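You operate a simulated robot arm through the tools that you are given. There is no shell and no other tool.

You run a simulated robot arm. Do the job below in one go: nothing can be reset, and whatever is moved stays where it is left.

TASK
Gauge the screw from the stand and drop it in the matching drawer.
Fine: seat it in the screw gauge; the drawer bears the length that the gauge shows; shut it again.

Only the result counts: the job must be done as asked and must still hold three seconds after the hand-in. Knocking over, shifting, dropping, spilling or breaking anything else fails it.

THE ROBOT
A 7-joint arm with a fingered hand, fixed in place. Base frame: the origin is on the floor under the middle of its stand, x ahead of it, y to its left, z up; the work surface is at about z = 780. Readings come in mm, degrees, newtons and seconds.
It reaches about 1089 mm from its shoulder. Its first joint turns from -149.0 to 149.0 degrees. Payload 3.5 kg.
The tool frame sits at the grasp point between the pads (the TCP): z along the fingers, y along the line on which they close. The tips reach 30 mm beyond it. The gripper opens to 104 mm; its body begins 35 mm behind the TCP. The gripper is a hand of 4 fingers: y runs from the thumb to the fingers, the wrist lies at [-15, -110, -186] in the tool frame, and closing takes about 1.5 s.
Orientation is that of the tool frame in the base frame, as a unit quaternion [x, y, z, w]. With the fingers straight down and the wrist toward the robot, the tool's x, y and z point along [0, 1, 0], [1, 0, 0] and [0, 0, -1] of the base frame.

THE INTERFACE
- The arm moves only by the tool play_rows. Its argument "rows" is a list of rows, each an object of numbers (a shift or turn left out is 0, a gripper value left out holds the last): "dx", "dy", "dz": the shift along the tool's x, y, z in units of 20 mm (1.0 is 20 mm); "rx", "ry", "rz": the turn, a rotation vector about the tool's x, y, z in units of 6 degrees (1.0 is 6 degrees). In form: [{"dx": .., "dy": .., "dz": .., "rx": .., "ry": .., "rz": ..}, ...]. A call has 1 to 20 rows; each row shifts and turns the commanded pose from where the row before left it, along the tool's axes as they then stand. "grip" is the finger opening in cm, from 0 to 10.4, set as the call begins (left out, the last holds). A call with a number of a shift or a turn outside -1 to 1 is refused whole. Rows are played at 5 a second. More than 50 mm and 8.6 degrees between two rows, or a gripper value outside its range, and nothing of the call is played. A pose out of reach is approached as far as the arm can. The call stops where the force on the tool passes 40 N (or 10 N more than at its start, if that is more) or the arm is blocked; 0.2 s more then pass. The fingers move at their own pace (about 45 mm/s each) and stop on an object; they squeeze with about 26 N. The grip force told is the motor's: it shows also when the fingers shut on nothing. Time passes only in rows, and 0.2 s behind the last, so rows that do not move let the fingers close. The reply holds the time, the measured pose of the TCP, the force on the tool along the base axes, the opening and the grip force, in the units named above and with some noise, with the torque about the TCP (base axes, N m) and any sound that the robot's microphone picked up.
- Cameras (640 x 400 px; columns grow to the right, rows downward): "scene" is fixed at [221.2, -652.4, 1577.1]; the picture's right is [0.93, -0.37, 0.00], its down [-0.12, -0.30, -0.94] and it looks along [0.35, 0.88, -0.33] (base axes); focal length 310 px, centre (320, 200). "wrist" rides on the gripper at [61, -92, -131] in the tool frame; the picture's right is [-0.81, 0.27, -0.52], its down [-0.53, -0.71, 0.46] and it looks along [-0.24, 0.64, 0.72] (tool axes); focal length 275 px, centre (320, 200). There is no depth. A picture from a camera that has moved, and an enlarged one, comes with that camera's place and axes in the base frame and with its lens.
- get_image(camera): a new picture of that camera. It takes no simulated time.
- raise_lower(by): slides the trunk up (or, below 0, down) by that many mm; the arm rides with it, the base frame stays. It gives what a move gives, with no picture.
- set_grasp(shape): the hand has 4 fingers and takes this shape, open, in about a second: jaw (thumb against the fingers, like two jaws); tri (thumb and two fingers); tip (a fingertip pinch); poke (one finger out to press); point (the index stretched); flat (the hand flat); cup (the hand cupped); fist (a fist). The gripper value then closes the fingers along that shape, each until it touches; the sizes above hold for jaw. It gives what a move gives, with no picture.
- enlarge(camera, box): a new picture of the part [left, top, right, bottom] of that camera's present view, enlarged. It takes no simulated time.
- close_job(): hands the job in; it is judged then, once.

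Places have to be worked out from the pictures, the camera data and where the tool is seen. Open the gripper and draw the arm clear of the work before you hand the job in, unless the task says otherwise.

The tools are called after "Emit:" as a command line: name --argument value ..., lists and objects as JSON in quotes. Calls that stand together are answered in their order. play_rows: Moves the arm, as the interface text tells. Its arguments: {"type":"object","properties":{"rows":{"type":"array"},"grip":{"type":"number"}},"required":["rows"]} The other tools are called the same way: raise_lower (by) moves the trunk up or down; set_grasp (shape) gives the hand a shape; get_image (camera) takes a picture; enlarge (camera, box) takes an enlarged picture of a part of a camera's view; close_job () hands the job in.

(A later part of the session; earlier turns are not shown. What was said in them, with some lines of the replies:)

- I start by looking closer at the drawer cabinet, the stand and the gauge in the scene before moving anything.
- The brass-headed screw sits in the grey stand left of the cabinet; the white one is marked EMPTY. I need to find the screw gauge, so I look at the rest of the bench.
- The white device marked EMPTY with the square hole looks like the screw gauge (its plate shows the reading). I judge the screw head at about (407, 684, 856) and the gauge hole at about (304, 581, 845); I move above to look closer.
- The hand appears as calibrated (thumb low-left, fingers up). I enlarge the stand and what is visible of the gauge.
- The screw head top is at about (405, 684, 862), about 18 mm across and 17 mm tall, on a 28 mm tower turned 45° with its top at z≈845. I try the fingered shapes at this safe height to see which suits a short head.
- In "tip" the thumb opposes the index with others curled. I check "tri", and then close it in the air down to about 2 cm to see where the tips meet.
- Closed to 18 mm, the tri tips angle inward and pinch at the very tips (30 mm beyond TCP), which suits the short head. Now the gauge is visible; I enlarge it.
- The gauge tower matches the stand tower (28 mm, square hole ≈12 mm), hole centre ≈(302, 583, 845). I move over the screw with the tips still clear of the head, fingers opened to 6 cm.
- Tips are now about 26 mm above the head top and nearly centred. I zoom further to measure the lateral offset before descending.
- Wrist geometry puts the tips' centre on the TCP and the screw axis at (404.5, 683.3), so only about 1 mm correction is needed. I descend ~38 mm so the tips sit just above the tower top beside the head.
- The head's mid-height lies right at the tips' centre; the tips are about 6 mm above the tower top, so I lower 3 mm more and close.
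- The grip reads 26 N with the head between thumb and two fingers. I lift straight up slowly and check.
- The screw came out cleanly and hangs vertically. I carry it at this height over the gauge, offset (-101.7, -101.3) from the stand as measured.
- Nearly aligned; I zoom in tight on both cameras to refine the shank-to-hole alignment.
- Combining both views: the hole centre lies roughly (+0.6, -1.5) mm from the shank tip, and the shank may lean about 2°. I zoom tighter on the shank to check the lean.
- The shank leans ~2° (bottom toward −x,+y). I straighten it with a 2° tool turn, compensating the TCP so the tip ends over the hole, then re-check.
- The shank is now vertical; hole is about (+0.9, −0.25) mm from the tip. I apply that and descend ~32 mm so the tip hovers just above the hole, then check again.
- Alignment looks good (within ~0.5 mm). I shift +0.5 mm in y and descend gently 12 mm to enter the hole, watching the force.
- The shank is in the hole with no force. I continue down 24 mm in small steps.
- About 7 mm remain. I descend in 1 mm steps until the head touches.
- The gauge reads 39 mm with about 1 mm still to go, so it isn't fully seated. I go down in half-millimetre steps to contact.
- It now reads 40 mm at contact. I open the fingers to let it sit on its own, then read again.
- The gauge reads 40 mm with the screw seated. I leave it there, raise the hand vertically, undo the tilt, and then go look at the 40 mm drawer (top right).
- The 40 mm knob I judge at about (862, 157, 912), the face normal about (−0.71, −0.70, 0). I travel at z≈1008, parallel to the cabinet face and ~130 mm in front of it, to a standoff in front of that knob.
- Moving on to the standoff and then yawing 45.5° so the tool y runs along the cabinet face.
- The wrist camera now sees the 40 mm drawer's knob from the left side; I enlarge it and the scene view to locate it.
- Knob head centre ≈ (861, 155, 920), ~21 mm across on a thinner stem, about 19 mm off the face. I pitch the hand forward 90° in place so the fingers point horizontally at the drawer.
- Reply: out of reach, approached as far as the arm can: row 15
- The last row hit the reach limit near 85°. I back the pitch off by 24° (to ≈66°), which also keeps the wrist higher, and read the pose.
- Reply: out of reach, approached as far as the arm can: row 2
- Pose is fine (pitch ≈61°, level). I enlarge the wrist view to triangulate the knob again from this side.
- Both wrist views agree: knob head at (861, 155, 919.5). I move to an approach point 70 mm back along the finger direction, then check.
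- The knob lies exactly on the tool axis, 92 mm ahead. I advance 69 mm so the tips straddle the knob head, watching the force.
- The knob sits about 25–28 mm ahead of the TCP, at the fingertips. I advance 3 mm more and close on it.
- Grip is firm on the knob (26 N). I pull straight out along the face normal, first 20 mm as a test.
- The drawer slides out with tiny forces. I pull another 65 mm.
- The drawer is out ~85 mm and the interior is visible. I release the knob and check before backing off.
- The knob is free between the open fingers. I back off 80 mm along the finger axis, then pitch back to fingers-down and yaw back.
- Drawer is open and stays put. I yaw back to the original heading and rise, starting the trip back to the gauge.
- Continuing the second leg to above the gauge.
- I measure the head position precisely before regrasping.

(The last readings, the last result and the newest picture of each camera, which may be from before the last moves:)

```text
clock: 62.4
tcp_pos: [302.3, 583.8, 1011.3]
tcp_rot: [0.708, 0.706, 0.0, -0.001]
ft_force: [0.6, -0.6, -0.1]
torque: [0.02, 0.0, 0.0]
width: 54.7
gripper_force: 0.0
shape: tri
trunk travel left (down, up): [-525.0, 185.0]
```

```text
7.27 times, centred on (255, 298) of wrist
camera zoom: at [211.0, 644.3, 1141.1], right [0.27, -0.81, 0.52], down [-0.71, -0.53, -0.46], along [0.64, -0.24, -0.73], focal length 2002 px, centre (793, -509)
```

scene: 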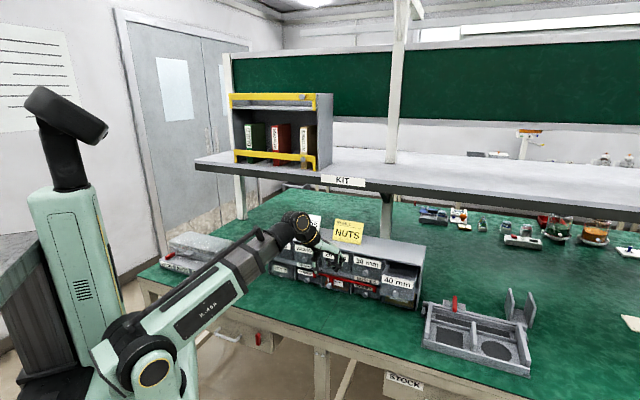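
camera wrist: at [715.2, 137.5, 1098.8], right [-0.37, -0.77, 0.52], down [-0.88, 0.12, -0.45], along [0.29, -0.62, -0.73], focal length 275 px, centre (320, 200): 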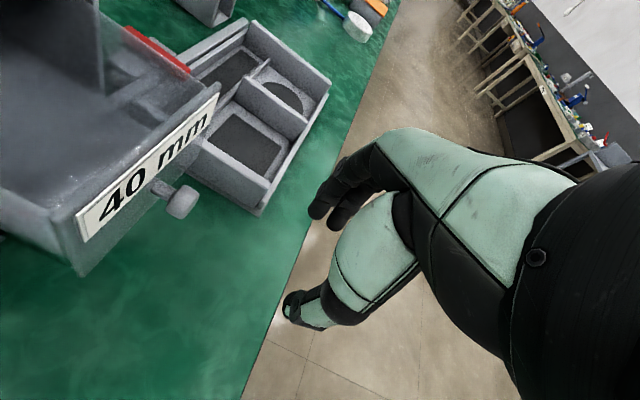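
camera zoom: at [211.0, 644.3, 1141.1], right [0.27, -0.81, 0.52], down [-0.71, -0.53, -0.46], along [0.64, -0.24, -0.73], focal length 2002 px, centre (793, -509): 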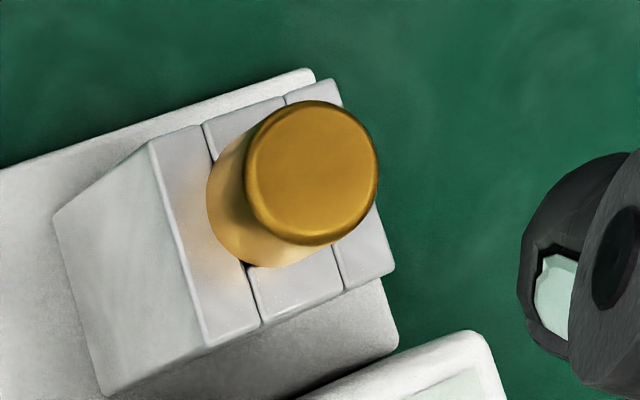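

I descend to z≈920 over the head and re-measure from closer.

Emit:
play_rows --rows '[{"dx": -0.015, "dy": 0.009, "dz": 0.913}, {"dx": -0.015, "dy": 0.009, "dz": 0.913}, {"dx": -0.015, "dy": 0.009, "dz": 0.913}, {"dx": -0.015, "dy": 0.009, "dz": 0.913}, {"dx": -0.015, "dy": 0.009, "dz": 0.913}, {}, {}]'

Emit:
enlarge --camera "wrist" --box '[260, 170, 360, 340]'

Emit:
enlarge --camera "scene" --box '[210, 243, 255, 283]'

```text
clock: 64.0
tcp_pos: [303.1, 582.5, 918.2]
tcp_rot: [0.708, 0.706, 0.0, -0.002]
ft_force: [0.1, 1.1, -0.4]
torque: [-0.01, 0.0, -0.01]
width: 54.7
gripper_force: 0.0
shape: tri
trunk travel left (down, up): [-525.0, 185.0]
```

```text
2.35 times, centred on (310, 255) of wrist
camera zoom: at [211.9, 642.5, 1048.3], right [0.27, -0.81, 0.52], down [-0.71, -0.53, -0.46], along [0.64, -0.24, -0.73], focal length 648 px, centre (344, 71)
```

zoom: 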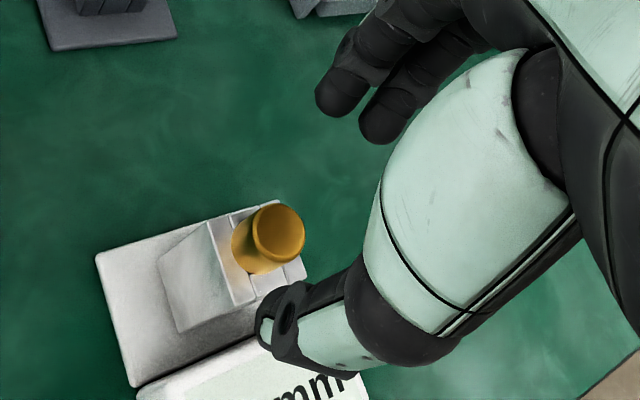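

```text
10.00 times, centred on (232, 263) of scene
camera zoom: at [221.2, -652.4, 1577.1], right [0.93, -0.37, 0.0], down [-0.12, -0.3, -0.94], along [0.35, 0.88, -0.33], focal length 3100 px, centre (1195, -430)
```

zoom: 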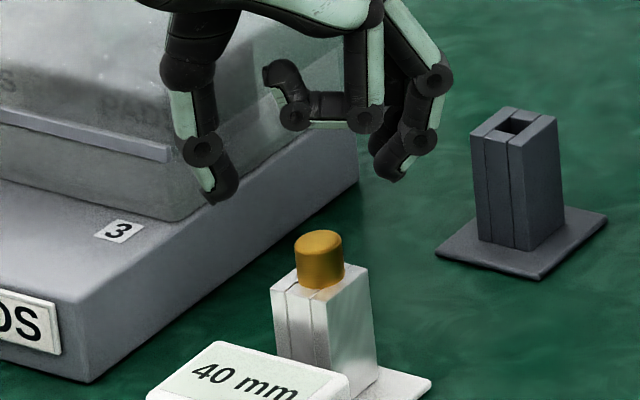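

Compared with the earlier aligned view at the stand, the head is within ~0.5 mm of centred. I descend 40 mm and close.

Emit:
play_rows --rows '[{"dz": 0.5}, {"dz": 0.5}, {"dz": 0.5}, {"dz": 0.25}, {"dz": 0.25}, {}]'

Emit:
enlarge --camera "scene" --box '[215, 250, 250, 283]'

Emit:
enlarge --camera "wrist" --box '[260, 170, 360, 340]'

```text
clock: 65.4
tcp_pos: [303.5, 581.8, 879.5]
tcp_rot: [0.708, 0.707, 0.0, -0.001]
ft_force: [-0.1, 0.7, 0.5]
torque: [-0.02, -0.04, 0.0]
width: 54.7
gripper_force: 0.2
shape: tri
trunk travel left (down, up): [-525.0, 185.0]
```

```text
12.12 times, centred on (232, 266) of scene
camera zoom: at [221.2, -652.4, 1577.1], right [0.93, -0.37, 0.0], down [-0.12, -0.3, -0.94], along [0.35, 0.88, -0.33], focal length 3758 px, centre (1381, -606)
```

zoom: 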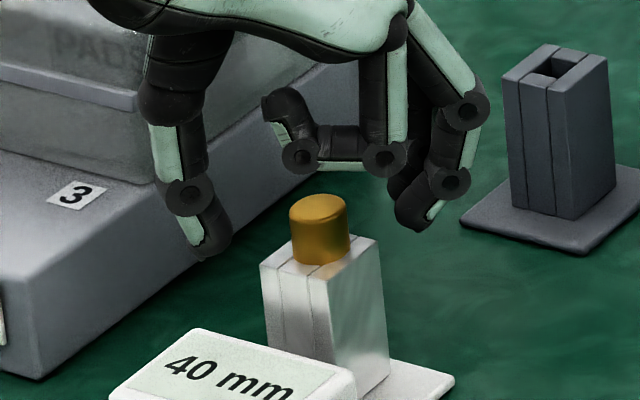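

```text
2.35 times, centred on (310, 255) of wrist
camera zoom: at [211.8, 641.6, 1009.6], right [0.27, -0.81, 0.52], down [-0.71, -0.53, -0.46], along [0.64, -0.24, -0.73], focal length 648 px, centre (344, 71)
```

zoom: 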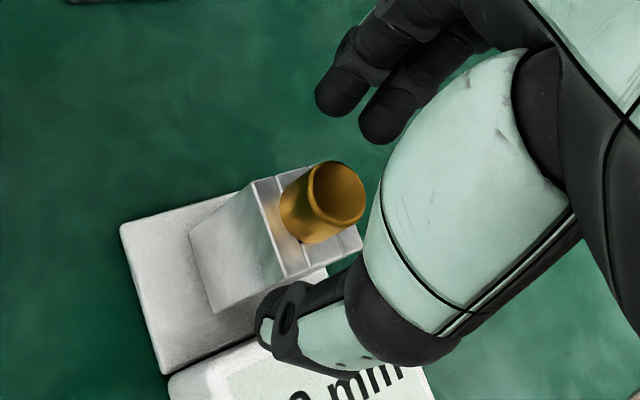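

Same picture as at the stand. I lower 1.5 mm and close on the head.

Emit:
play_rows --rows '[{"dz": 0.075}, {}]'

Emit:
play_rows --rows '[{}, {}, {}, {}, {}, {}, {}, {}]' --grip 1.0

Emit:
enlarge --camera "scene" --box '[215, 250, 250, 283]'

```text
clock: 66.0
tcp_pos: [303.5, 581.7, 877.9]
tcp_rot: [0.708, 0.707, 0.0, -0.001]
ft_force: [0.1, -1.5, 0.7]
torque: [0.0, 0.01, -0.01]
width: 54.5
gripper_force: 0.1
shape: tri
trunk travel left (down, up): [-525.0, 185.0]
```

```text
clock: 67.8
tcp_pos: [304.3, 581.3, 877.4]
tcp_rot: [0.707, 0.707, 0.0, -0.002]
ft_force: [0.1, 0.8, -1.5]
torque: [-0.04, -0.01, -0.01]
width: 11.3
gripper_force: 25.5
shape: tri
trunk travel left (down, up): [-525.0, 185.0]
```

```text
12.12 times, centred on (232, 266) of scene
camera zoom: at [221.2, -652.4, 1577.1], right [0.93, -0.37, 0.0], down [-0.12, -0.3, -0.94], along [0.35, 0.88, -0.33], focal length 3758 px, centre (1381, -606)
```

zoom: 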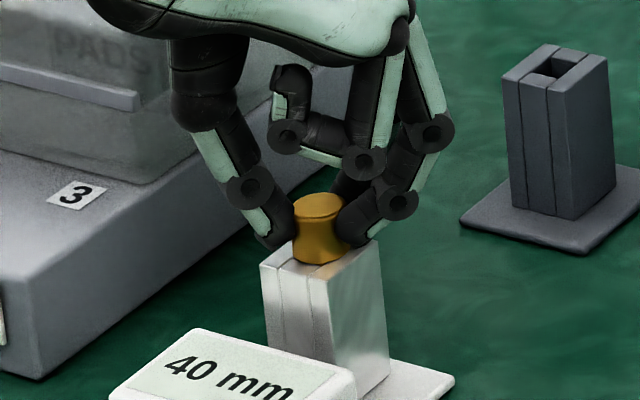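

The head is gripped the same as before (11.3 mm, 25.5 N). I lift straight up, slowly at first, to clear the gauge.

Emit:
play_rows --rows '[{"dz": -0.25}, {"dz": -0.25}, {"dz": -0.5}, {"dz": -0.5}, {"dz": -0.5}, {"dz": -0.5}, {"dz": -0.5}, {"dz": -1}, {"dz": -1}, {"dz": -1}, {"dz": -1}, {"dz": -1}, {"dz": -0.5}, {}]'

Emit:
enlarge --camera "scene" --box '[200, 205, 270, 295]'

Emit:
enlarge --camera "scene" --box '[320, 220, 430, 320]'

```text
clock: 70.8
tcp_pos: [303.7, 581.4, 1049.3]
tcp_rot: [0.707, 0.707, 0.0, -0.001]
ft_force: [0.6, -0.5, -0.4]
torque: [-0.01, 0.02, 0.04]
width: 11.2
gripper_force: 26.0
shape: tri
trunk travel left (down, up): [-525.0, 185.0]
```

```text
4.44 times, centred on (235, 250) of scene
camera zoom: at [221.2, -652.4, 1577.1], right [0.93, -0.37, 0.0], down [-0.12, -0.3, -0.94], along [0.35, 0.88, -0.33], focal length 1378 px, centre (698, -22)
```

zoom: 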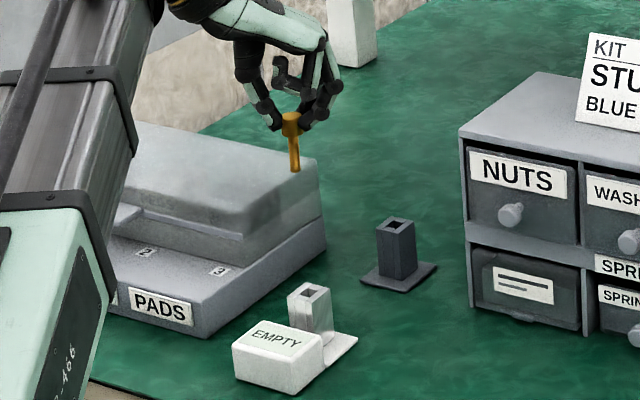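

```text
4.00 times, centred on (375, 270) of scene
camera zoom: at [221.2, -652.4, 1577.1], right [0.93, -0.37, 0.0], down [-0.12, -0.3, -0.94], along [0.35, 0.88, -0.33], focal length 1240 px, centre (100, -80)
```

zoom: 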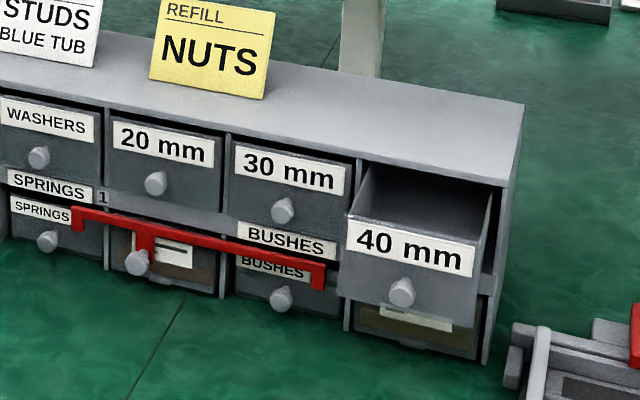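

The screw is up, the gauge shows EMPTY again. I carry the screw along the same corridor in front of the cabinet, rising to z≈1090 so the tip clears the drawer rim (≈975).

Emit:
play_rows --rows '[{"dx": -0.852, "dy": 0.777, "dz": -0.1}, {"dx": -0.852, "dy": 0.777, "dz": -0.1}, {"dx": -0.852, "dy": 0.777, "dz": -0.1}, {"dx": -0.852, "dy": 0.777, "dz": -0.1}, {"dx": -0.852, "dy": 0.777, "dz": -0.1}, {"dx": -0.852, "dy": 0.777, "dz": -0.1}, {"dx": -0.852, "dy": 0.777, "dz": -0.1}, {"dx": -0.852, "dy": 0.777, "dz": -0.1}, {"dx": -0.852, "dy": 0.777, "dz": -0.1}, {"dx": -0.852, "dy": 0.777, "dz": -0.1}, {"dx": -0.852, "dy": 0.777, "dz": -0.1}, {"dx": -0.852, "dy": 0.777, "dz": -0.1}, {"dx": -0.852, "dy": 0.777, "dz": -0.1}, {"dx": -0.852, "dy": 0.777, "dz": -0.1}, {"dx": -0.852, "dy": 0.777, "dz": -0.1}, {"dx": -0.852, "dy": 0.777, "dz": -0.1}, {"dx": -0.852, "dy": 0.777, "dz": -0.1}, {"dx": -0.852, "dy": 0.777, "dz": -0.1}, {"dx": -0.852, "dy": 0.777, "dz": -0.1}, {"dx": -0.852, "dy": 0.777, "dz": -0.1}]'

Emit:
play_rows --rows '[{"dx": -0.852, "dy": 0.777}, {"dx": -0.852, "dy": 0.777}, {"dx": -0.852, "dy": 0.777}, {"dx": -0.852, "dy": 0.777}, {"dx": -0.852, "dy": 0.777}, {"dx": -0.852, "dy": 0.777}, {"dx": -0.852, "dy": 0.777}, {"dx": -0.852, "dy": 0.777}, {"dx": -0.852, "dy": 0.777}, {"dx": -0.852, "dy": 0.777}, {}]'

Emit:
get_image --camera "scene"

Emit:
get_image --camera "wrist"

```text
clock: 75.0
tcp_pos: [615.3, 241.3, 1086.5]
tcp_rot: [0.707, 0.707, 0.0, -0.001]
ft_force: [-0.8, -0.2, 0.3]
torque: [-0.01, 0.01, -0.01]
width: 11.6
gripper_force: 26.4
shape: tri
trunk travel left (down, up): [-525.0, 185.0]
```

```text
clock: 77.4
tcp_pos: [769.1, 71.0, 1084.0]
tcp_rot: [0.708, 0.706, 0.0, -0.001]
ft_force: [0.7, -0.4, 0.1]
torque: [0.03, -0.01, 0.0]
width: 11.5
gripper_force: 26.3
shape: tri
trunk travel left (down, up): [-525.0, 185.0]
```

```text
taken
```

scene: 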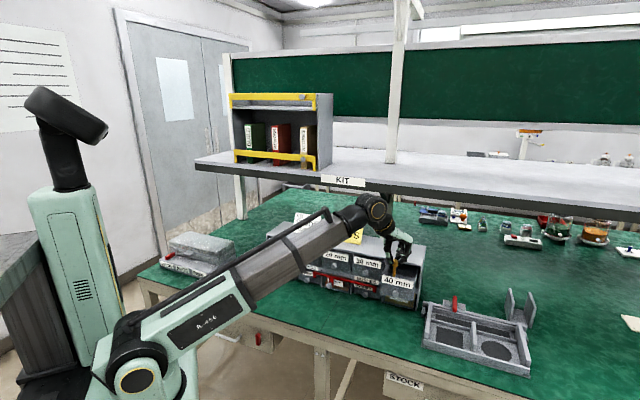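

```text
taken
camera wrist: at [677.1, 130.7, 1214.6], right [0.27, -0.81, 0.52], down [-0.71, -0.53, -0.46], along [0.64, -0.24, -0.73], focal length 275 px, centre (320, 200)
```

wrist: 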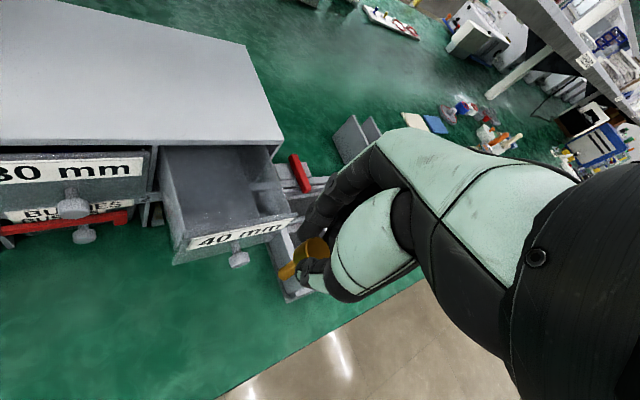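

The drawer's interior is well in view from the wrist camera; I enlarge to fix the drop point.

Emit:
enlarge --camera "wrist" --box '[130, 110, 330, 300]'

Emit:
enlarge --camera "scene" --box '[350, 210, 440, 310]'

```text
2.11 times, centred on (230, 205) of wrist
camera zoom: at [677.1, 130.7, 1214.6], right [0.27, -0.81, 0.52], down [-0.71, -0.53, -0.46], along [0.64, -0.24, -0.73], focal length 580 px, centre (510, 190)
```

zoom: 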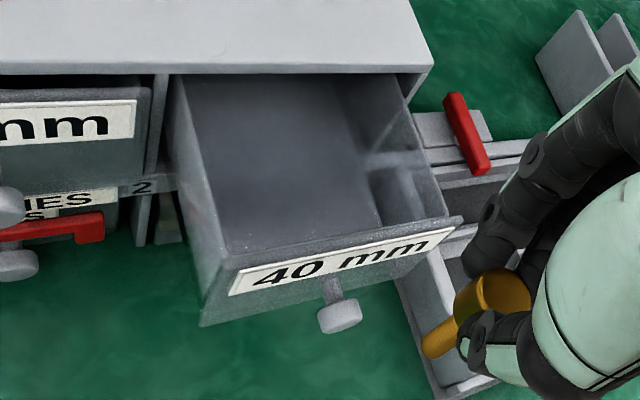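

```text
4.00 times, centred on (395, 260) of scene
camera zoom: at [221.2, -652.4, 1577.1], right [0.93, -0.37, 0.0], down [-0.12, -0.3, -0.94], along [0.35, 0.88, -0.33], focal length 1240 px, centre (20, -40)
```

zoom: 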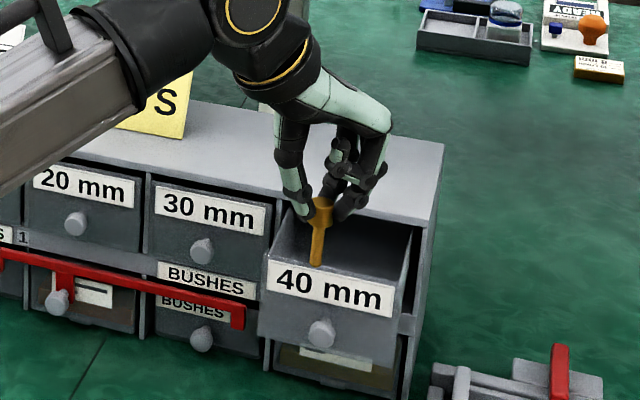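

Drop point: drawer centre at about (844, 139). I move over it at this height first and check.

Emit:
play_rows --rows '[{"dx": 0.68, "dy": 0.749}, {"dx": 0.68, "dy": 0.749}, {"dx": 0.68, "dy": 0.749}, {"dx": 0.68, "dy": 0.749}, {"dx": 0.68, "dy": 0.749}, {}]'

Emit:
get_image --camera "wrist"

Emit:
enlarge --camera "scene" --box '[350, 210, 440, 310]'

```text
clock: 78.8
tcp_pos: [843.9, 139.3, 1086.9]
tcp_rot: [0.708, 0.706, 0.0, -0.002]
ft_force: [0.4, 0.1, -0.3]
torque: [0.01, -0.02, 0.0]
width: 11.0
gripper_force: 25.7
shape: tri
trunk travel left (down, up): [-525.0, 185.0]
```

```text
taken
camera wrist: at [752.0, 200.2, 1216.2], right [0.27, -0.81, 0.52], down [-0.71, -0.53, -0.46], along [0.64, -0.24, -0.73], focal length 275 px, centre (320, 200)
```

wrist: 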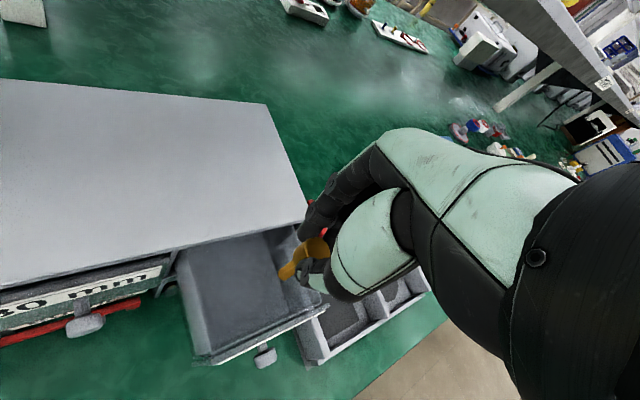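

```text
4.00 times, centred on (395, 260) of scene
camera zoom: at [221.2, -652.4, 1577.1], right [0.93, -0.37, 0.0], down [-0.12, -0.3, -0.94], along [0.35, 0.88, -0.33], focal length 1240 px, centre (20, -40)
```

zoom: 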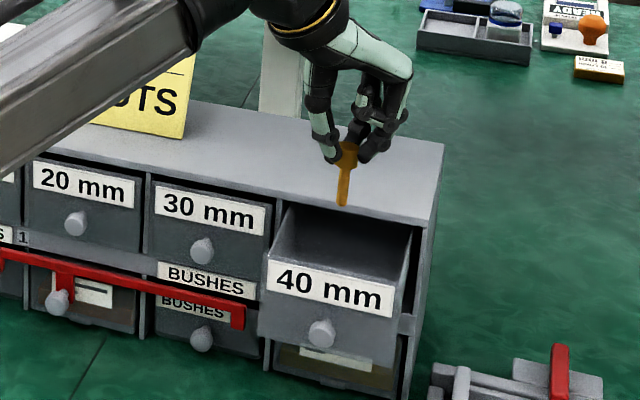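

The tip projects to the middle of the open drawer. I descend ~80 mm so the fingertips are at rim level and the shank is inside.

Emit:
play_rows --rows '[{"dz": 0.8}, {"dz": 0.8}, {"dz": 0.8}, {"dz": 0.8}, {"dz": 0.8}, {}]'

Emit:
enlarge --camera "wrist" --box '[180, 170, 380, 360]'

Emit:
enlarge --camera "scene" --box '[360, 220, 430, 300]'

```text
clock: 80.2
tcp_pos: [842.9, 139.7, 1006.3]
tcp_rot: [0.708, 0.706, 0.0, 0.0]
ft_force: [0.4, 0.0, -0.5]
torque: [-0.05, 0.01, -0.04]
width: 11.4
gripper_force: 26.2
shape: tri
trunk travel left (down, up): [-525.0, 185.0]
```

```text
2.11 times, centred on (280, 265) of wrist
camera zoom: at [752.0, 199.6, 1135.4], right [0.27, -0.81, 0.52], down [-0.71, -0.53, -0.46], along [0.64, -0.24, -0.73], focal length 580 px, centre (404, 63)
```

zoom: 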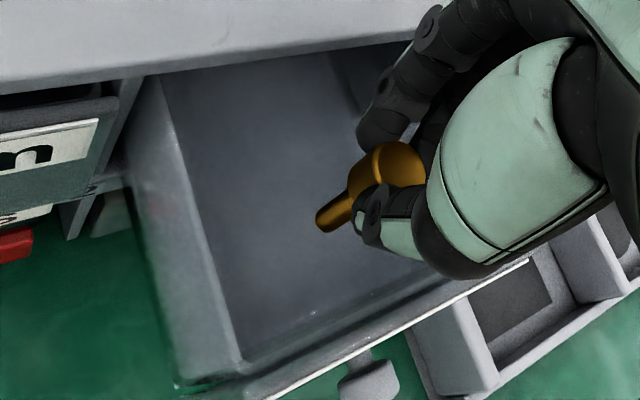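

```text
5.00 times, centred on (395, 260) of scene
camera zoom: at [221.2, -652.4, 1577.1], right [0.93, -0.37, 0.0], down [-0.12, -0.3, -0.94], along [0.35, 0.88, -0.33], focal length 1550 px, centre (-55, -100)
```

zoom: 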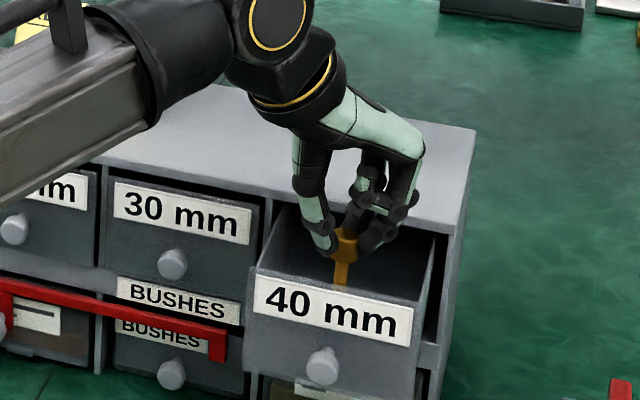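

The screw hangs well inside the drawer with no contact. I open the fingers to 3.5 cm to let it drop.

Emit:
play_rows --rows '[{}, {}, {}, {}, {}, {}]' --grip 3.5

Emit:
enlarge --camera "wrist" --box '[180, 170, 380, 360]'

Emit:
enlarge --camera "scene" --box '[360, 220, 430, 300]'

```text
clock: 81.6
tcp_pos: [843.8, 139.7, 1004.6]
tcp_rot: [0.708, 0.707, 0.0, -0.001]
ft_force: [0.3, 0.6, -0.6]
torque: [0.01, 0.0, -0.02]
width: 34.8
gripper_force: 0.0
shape: tri
trunk travel left (down, up): [-525.0, 185.0]
```

```text
2.11 times, centred on (280, 265) of wrist
camera zoom: at [751.9, 199.6, 1135.5], right [0.27, -0.81, 0.52], down [-0.71, -0.53, -0.46], along [0.64, -0.24, -0.73], focal length 580 px, centre (404, 63)
```

zoom: 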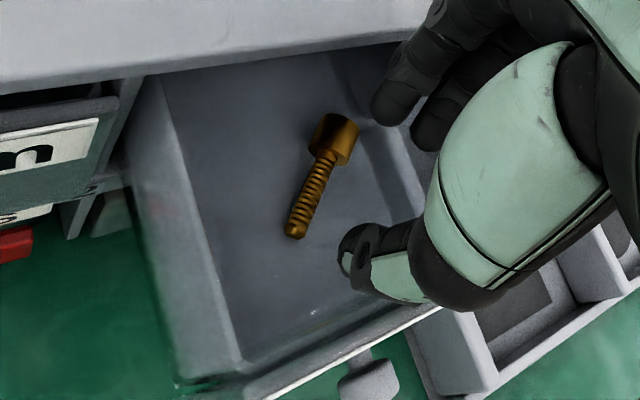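

```text
5.00 times, centred on (395, 260) of scene
camera zoom: at [221.2, -652.4, 1577.1], right [0.93, -0.37, 0.0], down [-0.12, -0.3, -0.94], along [0.35, 0.88, -0.33], focal length 1550 px, centre (-55, -100)
```

zoom: 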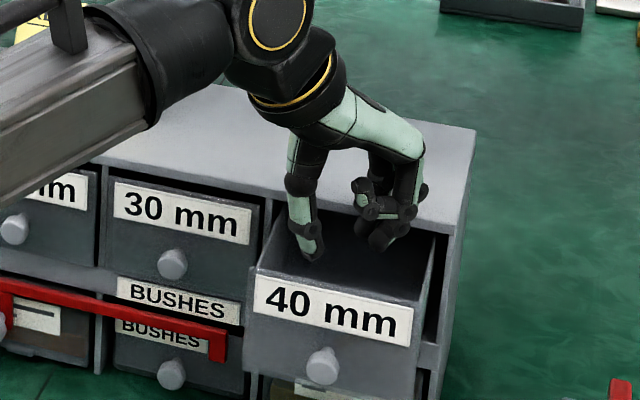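

The screw lies in the 40 mm drawer. I rise 80 mm and retreat outward in front of the drawer.

Emit:
play_rows --rows '[{"dz": -0.5}, {"dz": -0.75}, {"dz": -0.75}, {"dz": -1}, {"dz": -1}, {"dx": -0.775, "dy": -0.749}, {"dx": -0.775, "dy": -0.749}, {"dx": -0.775, "dy": -0.749}, {"dx": -0.775, "dy": -0.749}, {"dx": -0.775, "dy": -0.749}, {"dx": -0.775, "dy": -0.749}, {"dx": -0.775, "dy": -0.749}, {}]'

Emit:
play_rows --rows '[{"rz": 0.947, "dz": 0.4}, {"rz": 0.947, "dz": 0.4}, {"rz": 0.947, "dz": 0.4}, {"rz": 0.947, "dz": 0.4}, {"rz": 0.947, "dz": 0.4}, {"rz": 0.947, "dz": 0.4}, {"rz": 0.947, "dz": 0.4}, {"rz": 0.947, "dz": 0.4}, {"ry": 1}, {"ry": 1}, {"ry": 1}, {"ry": 1}, {"ry": 1}, {"ry": 1}, {"ry": 1}, {"ry": 1}, {"ry": 1}, {"ry": 1}, {}]' --grip 5.5

Emit:
get_image --camera "wrist"

Emit:
get_image --camera "scene"

```text
clock: 84.4
tcp_pos: [738.5, 30.0, 1085.0]
tcp_rot: [0.708, 0.707, 0.001, -0.002]
ft_force: [1.1, -0.5, 0.1]
torque: [0.02, -0.01, 0.0]
width: 34.9
gripper_force: 0.1
shape: tri
trunk travel left (down, up): [-525.0, 185.0]
```

```text
clock: 88.4
tcp_pos: [739.1, 31.3, 1022.9]
tcp_rot: [0.801, 0.328, 0.463, -0.19]
ft_force: [-0.1, -0.5, 0.1]
torque: [0.0, 0.02, -0.01]
width: 54.4
gripper_force: 0.1
shape: tri
trunk travel left (down, up): [-525.0, 185.0]
```

```text
taken
camera wrist: at [615.3, 37.2, 1139.4], right [-0.42, -0.79, -0.45], down [-0.41, 0.6, -0.69], along [0.81, -0.1, -0.57], focal length 275 px, centre (320, 200)
```

wrist: 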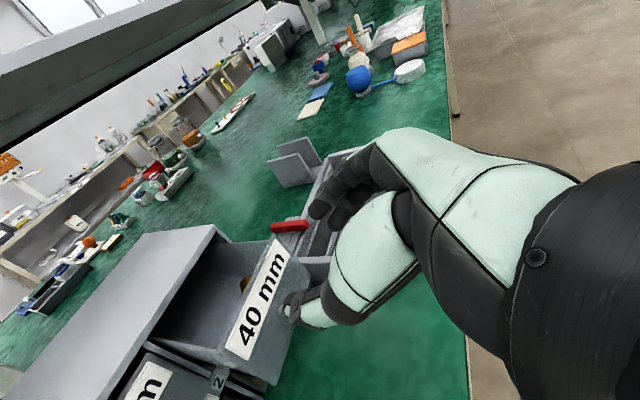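

```text
taken
```

scene: 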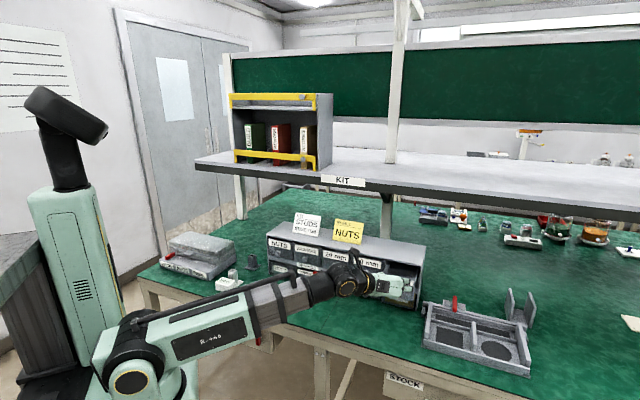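

The hand is again pitched 60° at the standoff. I move to the approach point in line with the knob (now ≈(801, 95, 919)) and check.

Emit:
play_rows --rows '[{"dx": -0.753, "dy": -0.035, "dz": 0.447}, {"dx": -0.753, "dy": -0.035, "dz": 0.447}, {"dx": -0.753, "dy": -0.035, "dz": 0.447}, {}]'

Emit:
enlarge --camera "wrist" --box '[200, 160, 380, 360]'

```text
clock: 89.4
tcp_pos: [737.8, 32.2, 967.8]
tcp_rot: [0.802, 0.328, 0.462, -0.19]
ft_force: [-0.1, 0.5, 0.4]
torque: [0.01, 0.01, 0.02]
width: 54.5
gripper_force: 0.0
shape: tri
trunk travel left (down, up): [-525.0, 185.0]
```

```text
2.00 times, centred on (290, 260) of wrist
camera zoom: at [614.6, 38.7, 1086.1], right [-0.42, -0.79, -0.44], down [-0.41, 0.6, -0.69], along [0.81, -0.1, -0.57], focal length 551 px, centre (380, 80)
```

zoom: 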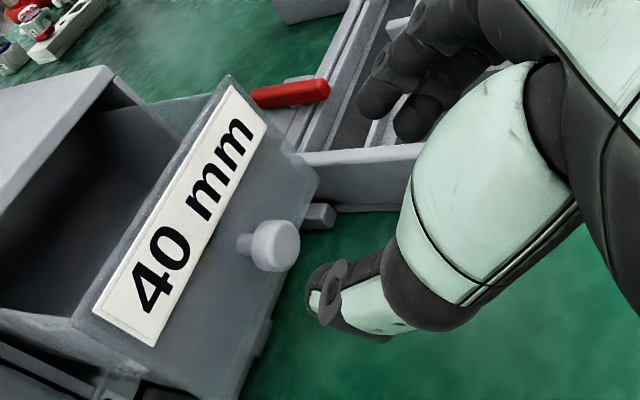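

Knob is on the tool axis, ~102 mm ahead. I advance 80 mm to straddle it.

Emit:
play_rows --rows '[{"dx": 0.02, "dz": 0.5}, {"dz": 0.5}, {"dz": 0.5}, {"dz": 0.5}, {"dz": 0.5}, {"dz": 0.5}, {"dz": 0.5}, {"dz": 0.5}, {}]'

Emit:
enlarge --camera "wrist" --box '[200, 160, 380, 360]'

```text
clock: 91.4
tcp_pos: [788.1, 82.4, 928.9]
tcp_rot: [0.802, 0.327, 0.463, -0.19]
ft_force: [0.6, 0.5, 0.5]
torque: [-0.01, 0.0, 0.01]
width: 54.6
gripper_force: 0.0
shape: tri
trunk travel left (down, up): [-525.0, 185.0]
```

```text
2.00 times, centred on (290, 260) of wrist
camera zoom: at [665.3, 88.4, 1047.0], right [-0.42, -0.79, -0.44], down [-0.41, 0.6, -0.69], along [0.81, -0.1, -0.57], focal length 551 px, centre (380, 80)
```

zoom: 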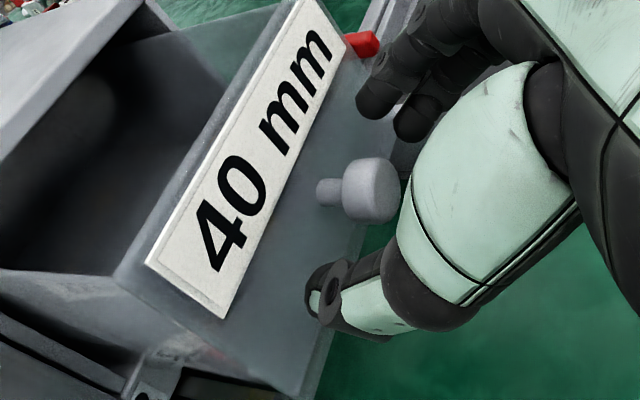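

Well placed, same as for the pull. I close on the knob.

Emit:
play_rows --rows '[{}, {}, {}, {}, {}, {}, {}, {}]' --grip 0.6

Emit:
enlarge --camera "wrist" --box '[180, 120, 380, 360]'

```text
clock: 93.2
tcp_pos: [788.1, 81.7, 928.7]
tcp_rot: [0.801, 0.327, 0.464, -0.19]
ft_force: [-1.9, 1.8, 1.8]
torque: [0.08, -0.01, 0.05]
width: 13.9
gripper_force: 25.9
shape: tri
trunk travel left (down, up): [-525.0, 185.0]
```

```text
1.67 times, centred on (280, 240) of wrist
camera zoom: at [665.0, 88.3, 1047.2], right [-0.42, -0.79, -0.44], down [-0.41, 0.6, -0.69], along [0.81, -0.1, -0.57], focal length 459 px, centre (387, 133)
```

zoom: 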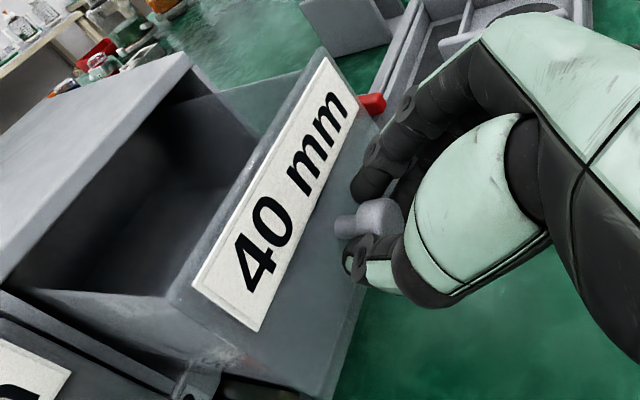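

Gripped. I push straight in along the normal, 75 mm first.

Emit:
play_rows --rows '[{"dx": 0.156, "dz": 0.271}, {"dx": 0.156, "dz": 0.271}, {"dx": 0.156, "dz": 0.271}, {"dx": 0.156, "dz": 0.271}, {"dx": 0.156, "dz": 0.271}, {"dx": 0.156, "dz": 0.271}, {"dx": 0.156, "dz": 0.271}, {"dx": 0.156, "dz": 0.271}, {"dx": 0.156, "dz": 0.271}, {"dx": 0.156, "dz": 0.271}, {"dx": 0.156, "dz": 0.271}, {"dx": 0.156, "dz": 0.271}, {}]'

Emit:
enlarge --camera "wrist" --box '[180, 120, 380, 360]'

Emit:
enlarge --camera "scene" --box '[340, 230, 430, 310]'

```text
clock: 96.0
tcp_pos: [839.8, 133.2, 930.1]
tcp_rot: [0.801, 0.327, 0.464, -0.19]
ft_force: [-2.8, 1.5, 2.3]
torque: [0.09, -0.01, 0.05]
width: 13.8
gripper_force: 26.5
shape: tri
trunk travel left (down, up): [-525.0, 185.0]
```

```text
1.67 times, centred on (280, 240) of wrist
camera zoom: at [716.8, 140.1, 1047.5], right [-0.42, -0.79, -0.44], down [-0.41, 0.6, -0.69], along [0.81, -0.1, -0.57], focal length 459 px, centre (387, 133)
```

zoom: 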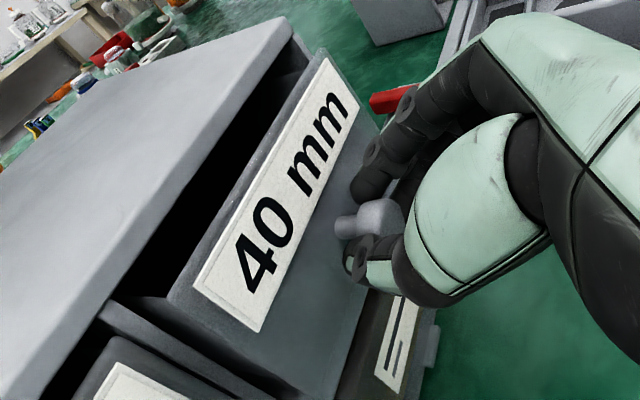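

```text
5.00 times, centred on (385, 270) of scene
camera zoom: at [221.2, -652.4, 1577.1], right [0.93, -0.37, 0.0], down [-0.12, -0.3, -0.94], along [0.35, 0.88, -0.33], focal length 1550 px, centre (-5, -150)
```

zoom: 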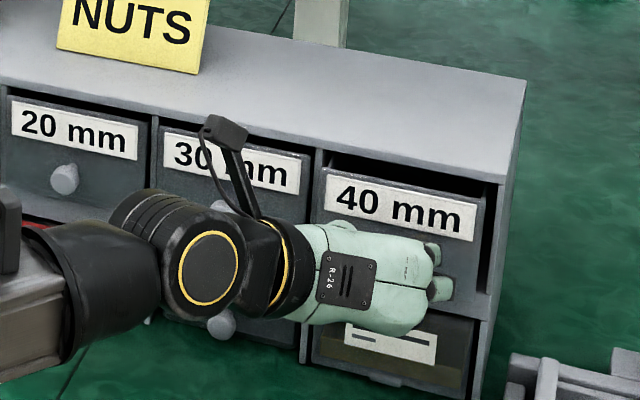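

About 12 mm remain. I push 9 mm more in small steps, then check the force.

Emit:
play_rows --rows '[{"dx": 0.0375, "dz": 0.065}, {"dx": 0.0375, "dz": 0.065}, {"dx": 0.0375, "dz": 0.065}, {"dx": 0.0375, "dz": 0.065}, {"dx": 0.0375, "dz": 0.065}, {"dx": 0.0375, "dz": 0.065}, {}]'

Emit:
enlarge --camera "wrist" --box '[180, 120, 380, 360]'

Emit:
enlarge --camera "scene" --box '[385, 245, 430, 285]'

```text
clock: 97.6
tcp_pos: [846.7, 139.9, 929.4]
tcp_rot: [0.802, 0.327, 0.463, -0.19]
ft_force: [1.3, -1.1, 3.2]
torque: [0.05, -0.1, -0.04]
width: 13.6
gripper_force: 25.9
shape: tri
trunk travel left (down, up): [-525.0, 185.0]
```

```text
1.67 times, centred on (280, 240) of wrist
camera zoom: at [722.9, 146.5, 1047.4], right [-0.42, -0.79, -0.44], down [-0.41, 0.6, -0.69], along [0.81, -0.1, -0.57], focal length 459 px, centre (387, 133)
```

zoom: 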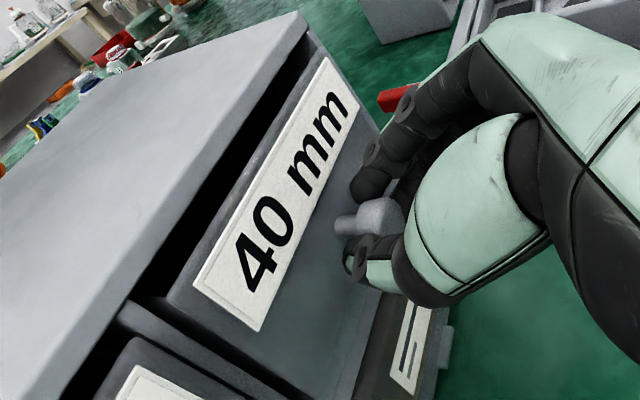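

```text
10.00 times, centred on (408, 265) of scene
camera zoom: at [221.2, -652.4, 1577.1], right [0.93, -0.37, 0.0], down [-0.12, -0.3, -0.94], along [0.35, 0.88, -0.33], focal length 3100 px, centre (-555, -450)
```

zoom: 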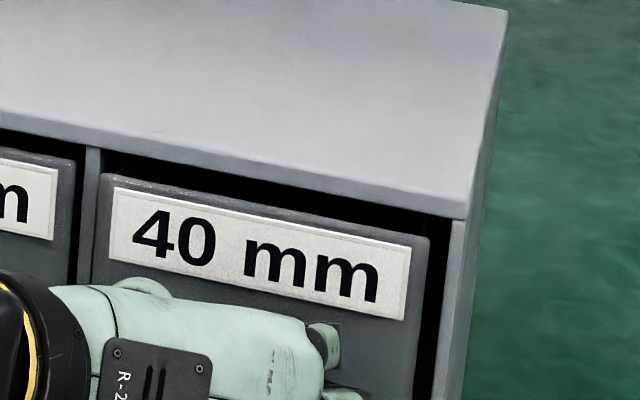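

Only a millimetre or two should remain. I nudge in by small steps, looking for the stop.

Emit:
play_rows --rows '[{"dx": 0.0188, "dz": 0.0325}, {"dx": 0.0188, "dz": 0.0325}, {}]'

Emit:
play_rows --rows '[{"dx": 0.0188, "dz": 0.0325}, {}]'

Emit:
enlarge --camera "scene" --box '[370, 250, 430, 315]'

```text
clock: 98.4
tcp_pos: [847.3, 141.6, 929.4]
tcp_rot: [0.802, 0.327, 0.462, -0.19]
ft_force: [1.2, -1.4, 2.8]
torque: [0.04, -0.1, -0.03]
width: 13.3
gripper_force: 25.9
shape: tri
trunk travel left (down, up): [-525.0, 185.0]
```

```text
clock: 99.0
tcp_pos: [847.5, 141.6, 928.5]
tcp_rot: [0.802, 0.328, 0.462, -0.19]
ft_force: [-0.8, 0.3, 1.7]
torque: [0.08, 0.0, -0.01]
width: 13.9
gripper_force: 26.3
shape: tri
trunk travel left (down, up): [-525.0, 185.0]
```

```text
6.15 times, centred on (400, 282) of scene
camera zoom: at [221.2, -652.4, 1577.1], right [0.93, -0.37, 0.0], down [-0.12, -0.3, -0.94], along [0.35, 0.88, -0.33], focal length 1908 px, centre (-172, -308)
```

zoom: 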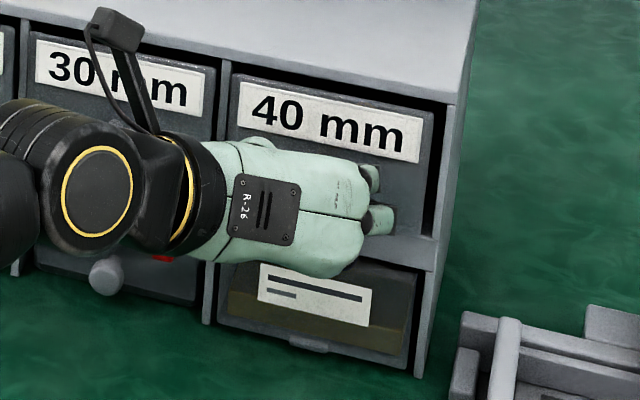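

The label corners now coincide with the initial closed picture. I push another millimetre or so to feel the stop.

Emit:
play_rows --rows '[{"dx": 0.025, "dz": 0.0434}, {}]'

Emit:
play_rows --rows '[{"dx": 0.025, "dz": 0.0434}, {}]'

Emit:
enlarge --camera "wrist" --box '[180, 120, 380, 360]'

```text
clock: 99.6
tcp_pos: [849.6, 141.6, 929.6]
tcp_rot: [0.802, 0.328, 0.462, -0.19]
ft_force: [-3.0, -0.5, 0.7]
torque: [-0.01, 0.03, -0.01]
width: 13.3
gripper_force: 25.9
shape: tri
trunk travel left (down, up): [-525.0, 185.0]
```

```text
clock: 100.2
tcp_pos: [848.6, 142.8, 930.3]
tcp_rot: [0.802, 0.327, 0.462, -0.19]
ft_force: [-6.5, -3.8, 0.8]
torque: [0.04, 0.08, 0.03]
width: 13.6
gripper_force: 26.0
shape: tri
trunk travel left (down, up): [-525.0, 185.0]
```

```text
1.67 times, centred on (280, 240) of wrist
camera zoom: at [726.4, 149.7, 1047.9], right [-0.42, -0.79, -0.44], down [-0.41, 0.6, -0.69], along [0.81, -0.1, -0.57], focal length 459 px, centre (387, 133)
```

zoom: 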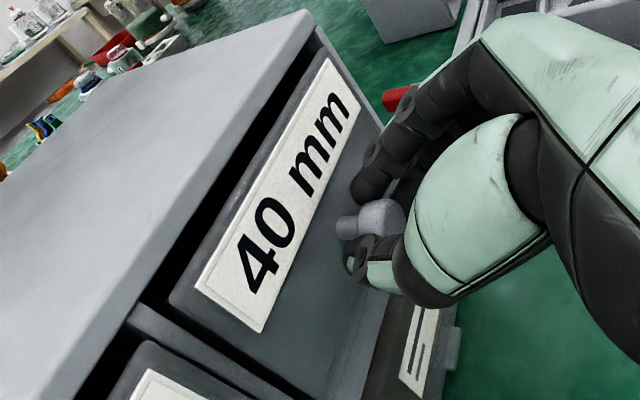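

A 7 N counter-force shows the drawer is at its stop. I open the fingers and look before backing off.

Emit:
play_rows --rows '[{}, {}, {}, {}, {}, {}]' --grip 5.5

Emit:
enlarge --camera "wrist" --box '[180, 120, 380, 360]'

```text
clock: 101.6
tcp_pos: [849.7, 143.2, 929.5]
tcp_rot: [0.802, 0.328, 0.462, -0.19]
ft_force: [0.5, 0.3, 0.2]
torque: [-0.01, 0.0, -0.01]
width: 54.5
gripper_force: 0.0
shape: tri
trunk travel left (down, up): [-525.0, 185.0]
```

```text
1.67 times, centred on (280, 240) of wrist
camera zoom: at [727.1, 150.1, 1047.6], right [-0.42, -0.79, -0.44], down [-0.41, 0.6, -0.69], along [0.81, -0.1, -0.57], focal length 459 px, centre (387, 133)
```

zoom: 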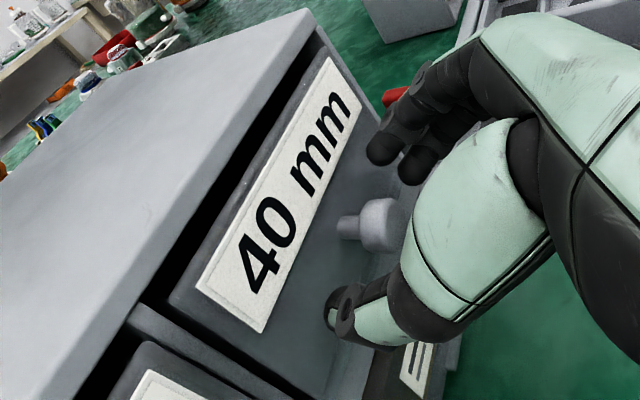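

Knob released, no force. I back straight off 100 mm along the finger axis and look at the whole cabinet.

Emit:
play_rows --rows '[{"dz": -0.5}, {"dz": -0.5}, {"dz": -1}, {"dz": -1}, {"dz": -1}, {"dz": -1}, {}]'

Emit:
enlarge --camera "wrist" --box '[150, 160, 380, 380]'

Emit:
enlarge --camera "scene" --box '[370, 250, 430, 315]'

```text
clock: 103.2
tcp_pos: [788.7, 83.1, 978.9]
tcp_rot: [0.801, 0.328, 0.463, -0.19]
ft_force: [0.2, 0.1, 1.1]
torque: [-0.02, 0.0, -0.04]
width: 54.9
gripper_force: 0.0
shape: tri
trunk travel left (down, up): [-525.0, 185.0]
```

```text
1.82 times, centred on (265, 270) of wrist
camera zoom: at [665.6, 90.2, 1096.7], right [-0.42, -0.79, -0.44], down [-0.41, 0.6, -0.69], along [0.81, -0.1, -0.57], focal length 500 px, centre (420, 73)
```

zoom: 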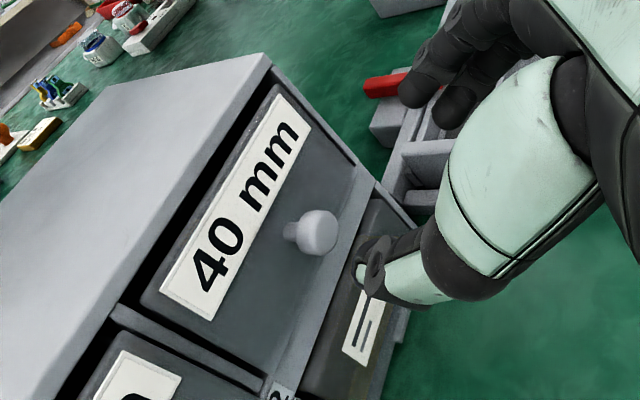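

```text
6.15 times, centred on (400, 282) of scene
camera zoom: at [221.2, -652.4, 1577.1], right [0.93, -0.37, 0.0], down [-0.12, -0.3, -0.94], along [0.35, 0.88, -0.33], focal length 1908 px, centre (-172, -308)
```

zoom: 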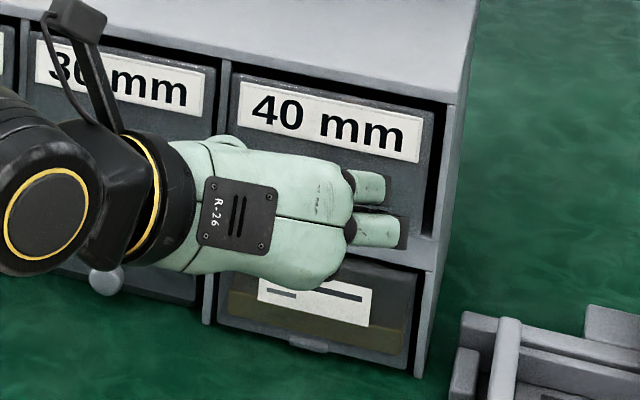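

The drawer face is flush like at the start. I draw the arm clear: back off, pitch back to fingers-down, and rise.

Emit:
play_rows --rows '[{"dz": -1}, {"dz": -1}, {"dz": -1}, {"ry": -1}, {"ry": -1}, {"ry": -1}, {"ry": -1}, {"ry": -1}, {"ry": -1}, {"ry": -1}, {"ry": -1}, {"ry": -1}, {"ry": -1}, {"dz": -1}, {"dz": -1}, {"dz": -1}, {"dz": -1}, {"dz": -1}, {}]'

Emit:
play_rows --rows '[{"dx": -0.9, "dy": -0.4, "dz": -0.2}, {"dx": -0.9, "dy": -0.4, "dz": -0.2}, {"dx": -0.9, "dy": -0.4, "dz": -0.2}, {"dx": -0.9, "dy": -0.4, "dz": -0.2}, {"dx": -0.9, "dy": -0.4, "dz": -0.2}, {"dx": -0.9, "dy": -0.4, "dz": -0.2}, {"dx": -0.9, "dy": -0.4, "dz": -0.2}, {"dx": -0.9, "dy": -0.4, "dz": -0.2}, {}]'

Emit:
get_image --camera "scene"

Emit:
enlarge --camera "scene" --box '[250, 200, 430, 312]'

Emit:
enlarge --camera "scene" --box '[370, 250, 430, 315]'

Emit:
enlarge --camera "scene" --box '[180, 220, 280, 300]'

```text
clock: 107.2
tcp_pos: [752.1, 46.5, 1109.3]
tcp_rot: [0.925, 0.379, 0.0, -0.001]
ft_force: [-0.3, 0.5, -0.6]
torque: [-0.01, 0.02, 0.05]
width: 54.6
gripper_force: 0.1
shape: tri
trunk travel left (down, up): [-525.0, 185.0]
```

```text
clock: 109.2
tcp_pos: [602.9, -10.7, 1141.8]
tcp_rot: [0.926, 0.378, -0.001, -0.001]
ft_force: [-0.4, 0.3, 0.1]
torque: [0.06, 0.02, -0.02]
width: 54.8
gripper_force: 0.0
shape: tri
trunk travel left (down, up): [-525.0, 185.0]
```

```text
taken
```

scene: 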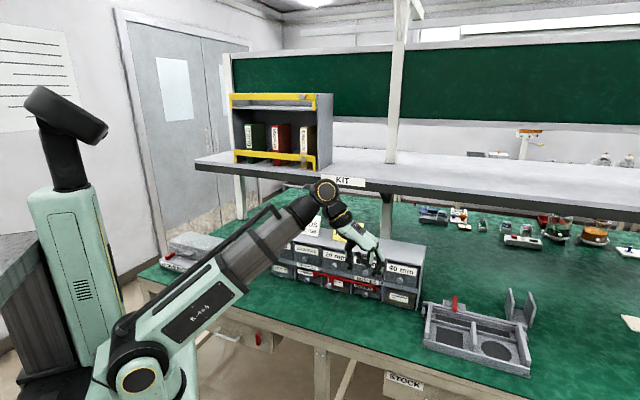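

```text
3.56 times, centred on (340, 256) of scene
camera zoom: at [221.2, -652.4, 1577.1], right [0.93, -0.37, 0.0], down [-0.12, -0.3, -0.94], along [0.35, 0.88, -0.33], focal length 1102 px, centre (249, 1)
```

zoom: 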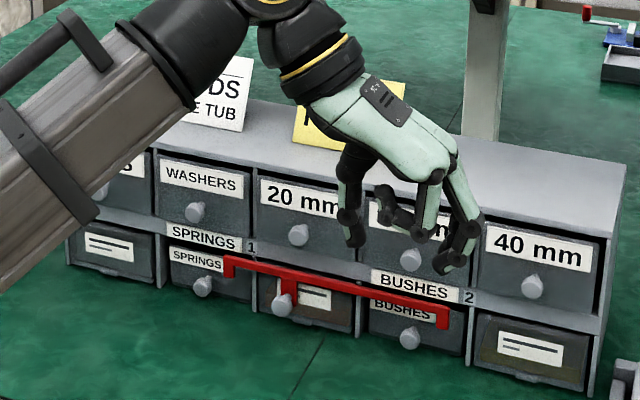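

```text
6.15 times, centred on (400, 282) of scene
camera zoom: at [221.2, -652.4, 1577.1], right [0.93, -0.37, 0.0], down [-0.12, -0.3, -0.94], along [0.35, 0.88, -0.33], focal length 1908 px, centre (-172, -308)
```

zoom: 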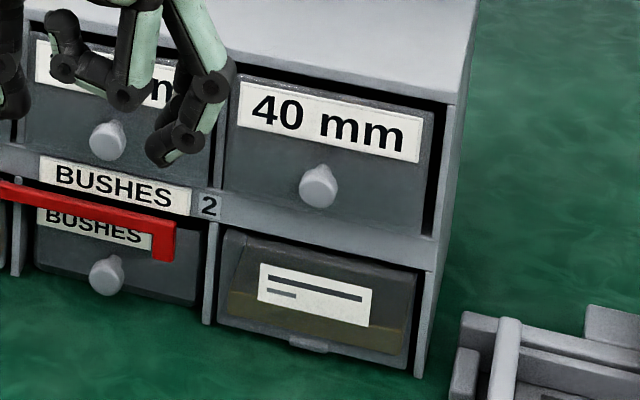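

```text
5.00 times, centred on (230, 260) of scene
camera zoom: at [221.2, -652.4, 1577.1], right [0.93, -0.37, 0.0], down [-0.12, -0.3, -0.94], along [0.35, 0.88, -0.33], focal length 1550 px, centre (770, -100)
```

zoom: 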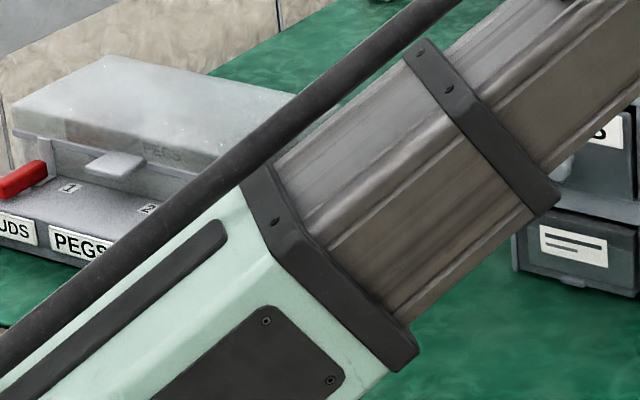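

The 40 mm drawer, label and knob coincide with the initial closed picture, the other drawers, signs and cabinet look unmoved, and the hand is open and more than 300 mm clear. I hand the job in.

Emit:
close_job

```text
The job is handed in.
```

The screw gauged at 40 mm. I dropped it in the 40 mm drawer, saw it lying inside, and shut the drawer again. The job is handed in, and I have no verdict back yet.

- **Gauging:** The display read 39 mm with the screw not quite home. It went to 40 mm once the screw was seated and stayed there after I let go. After I lifted the screw out, it showed EMPTY again.
- **Drawer:** I pushed it in until it hit its stop. In the last picture its label and knob match the picture from before I opened it.
- **Everything else:** In the last pictures the other drawers I could see, the signs on top and the cabinet are where they started. The arm blocked my final view of the stand and gauge. Both looked undisturbed when I lifted the screw out, and I did not go near them after that.

The hand is open and the arm is drawn back more than 300 mm from the drawers.
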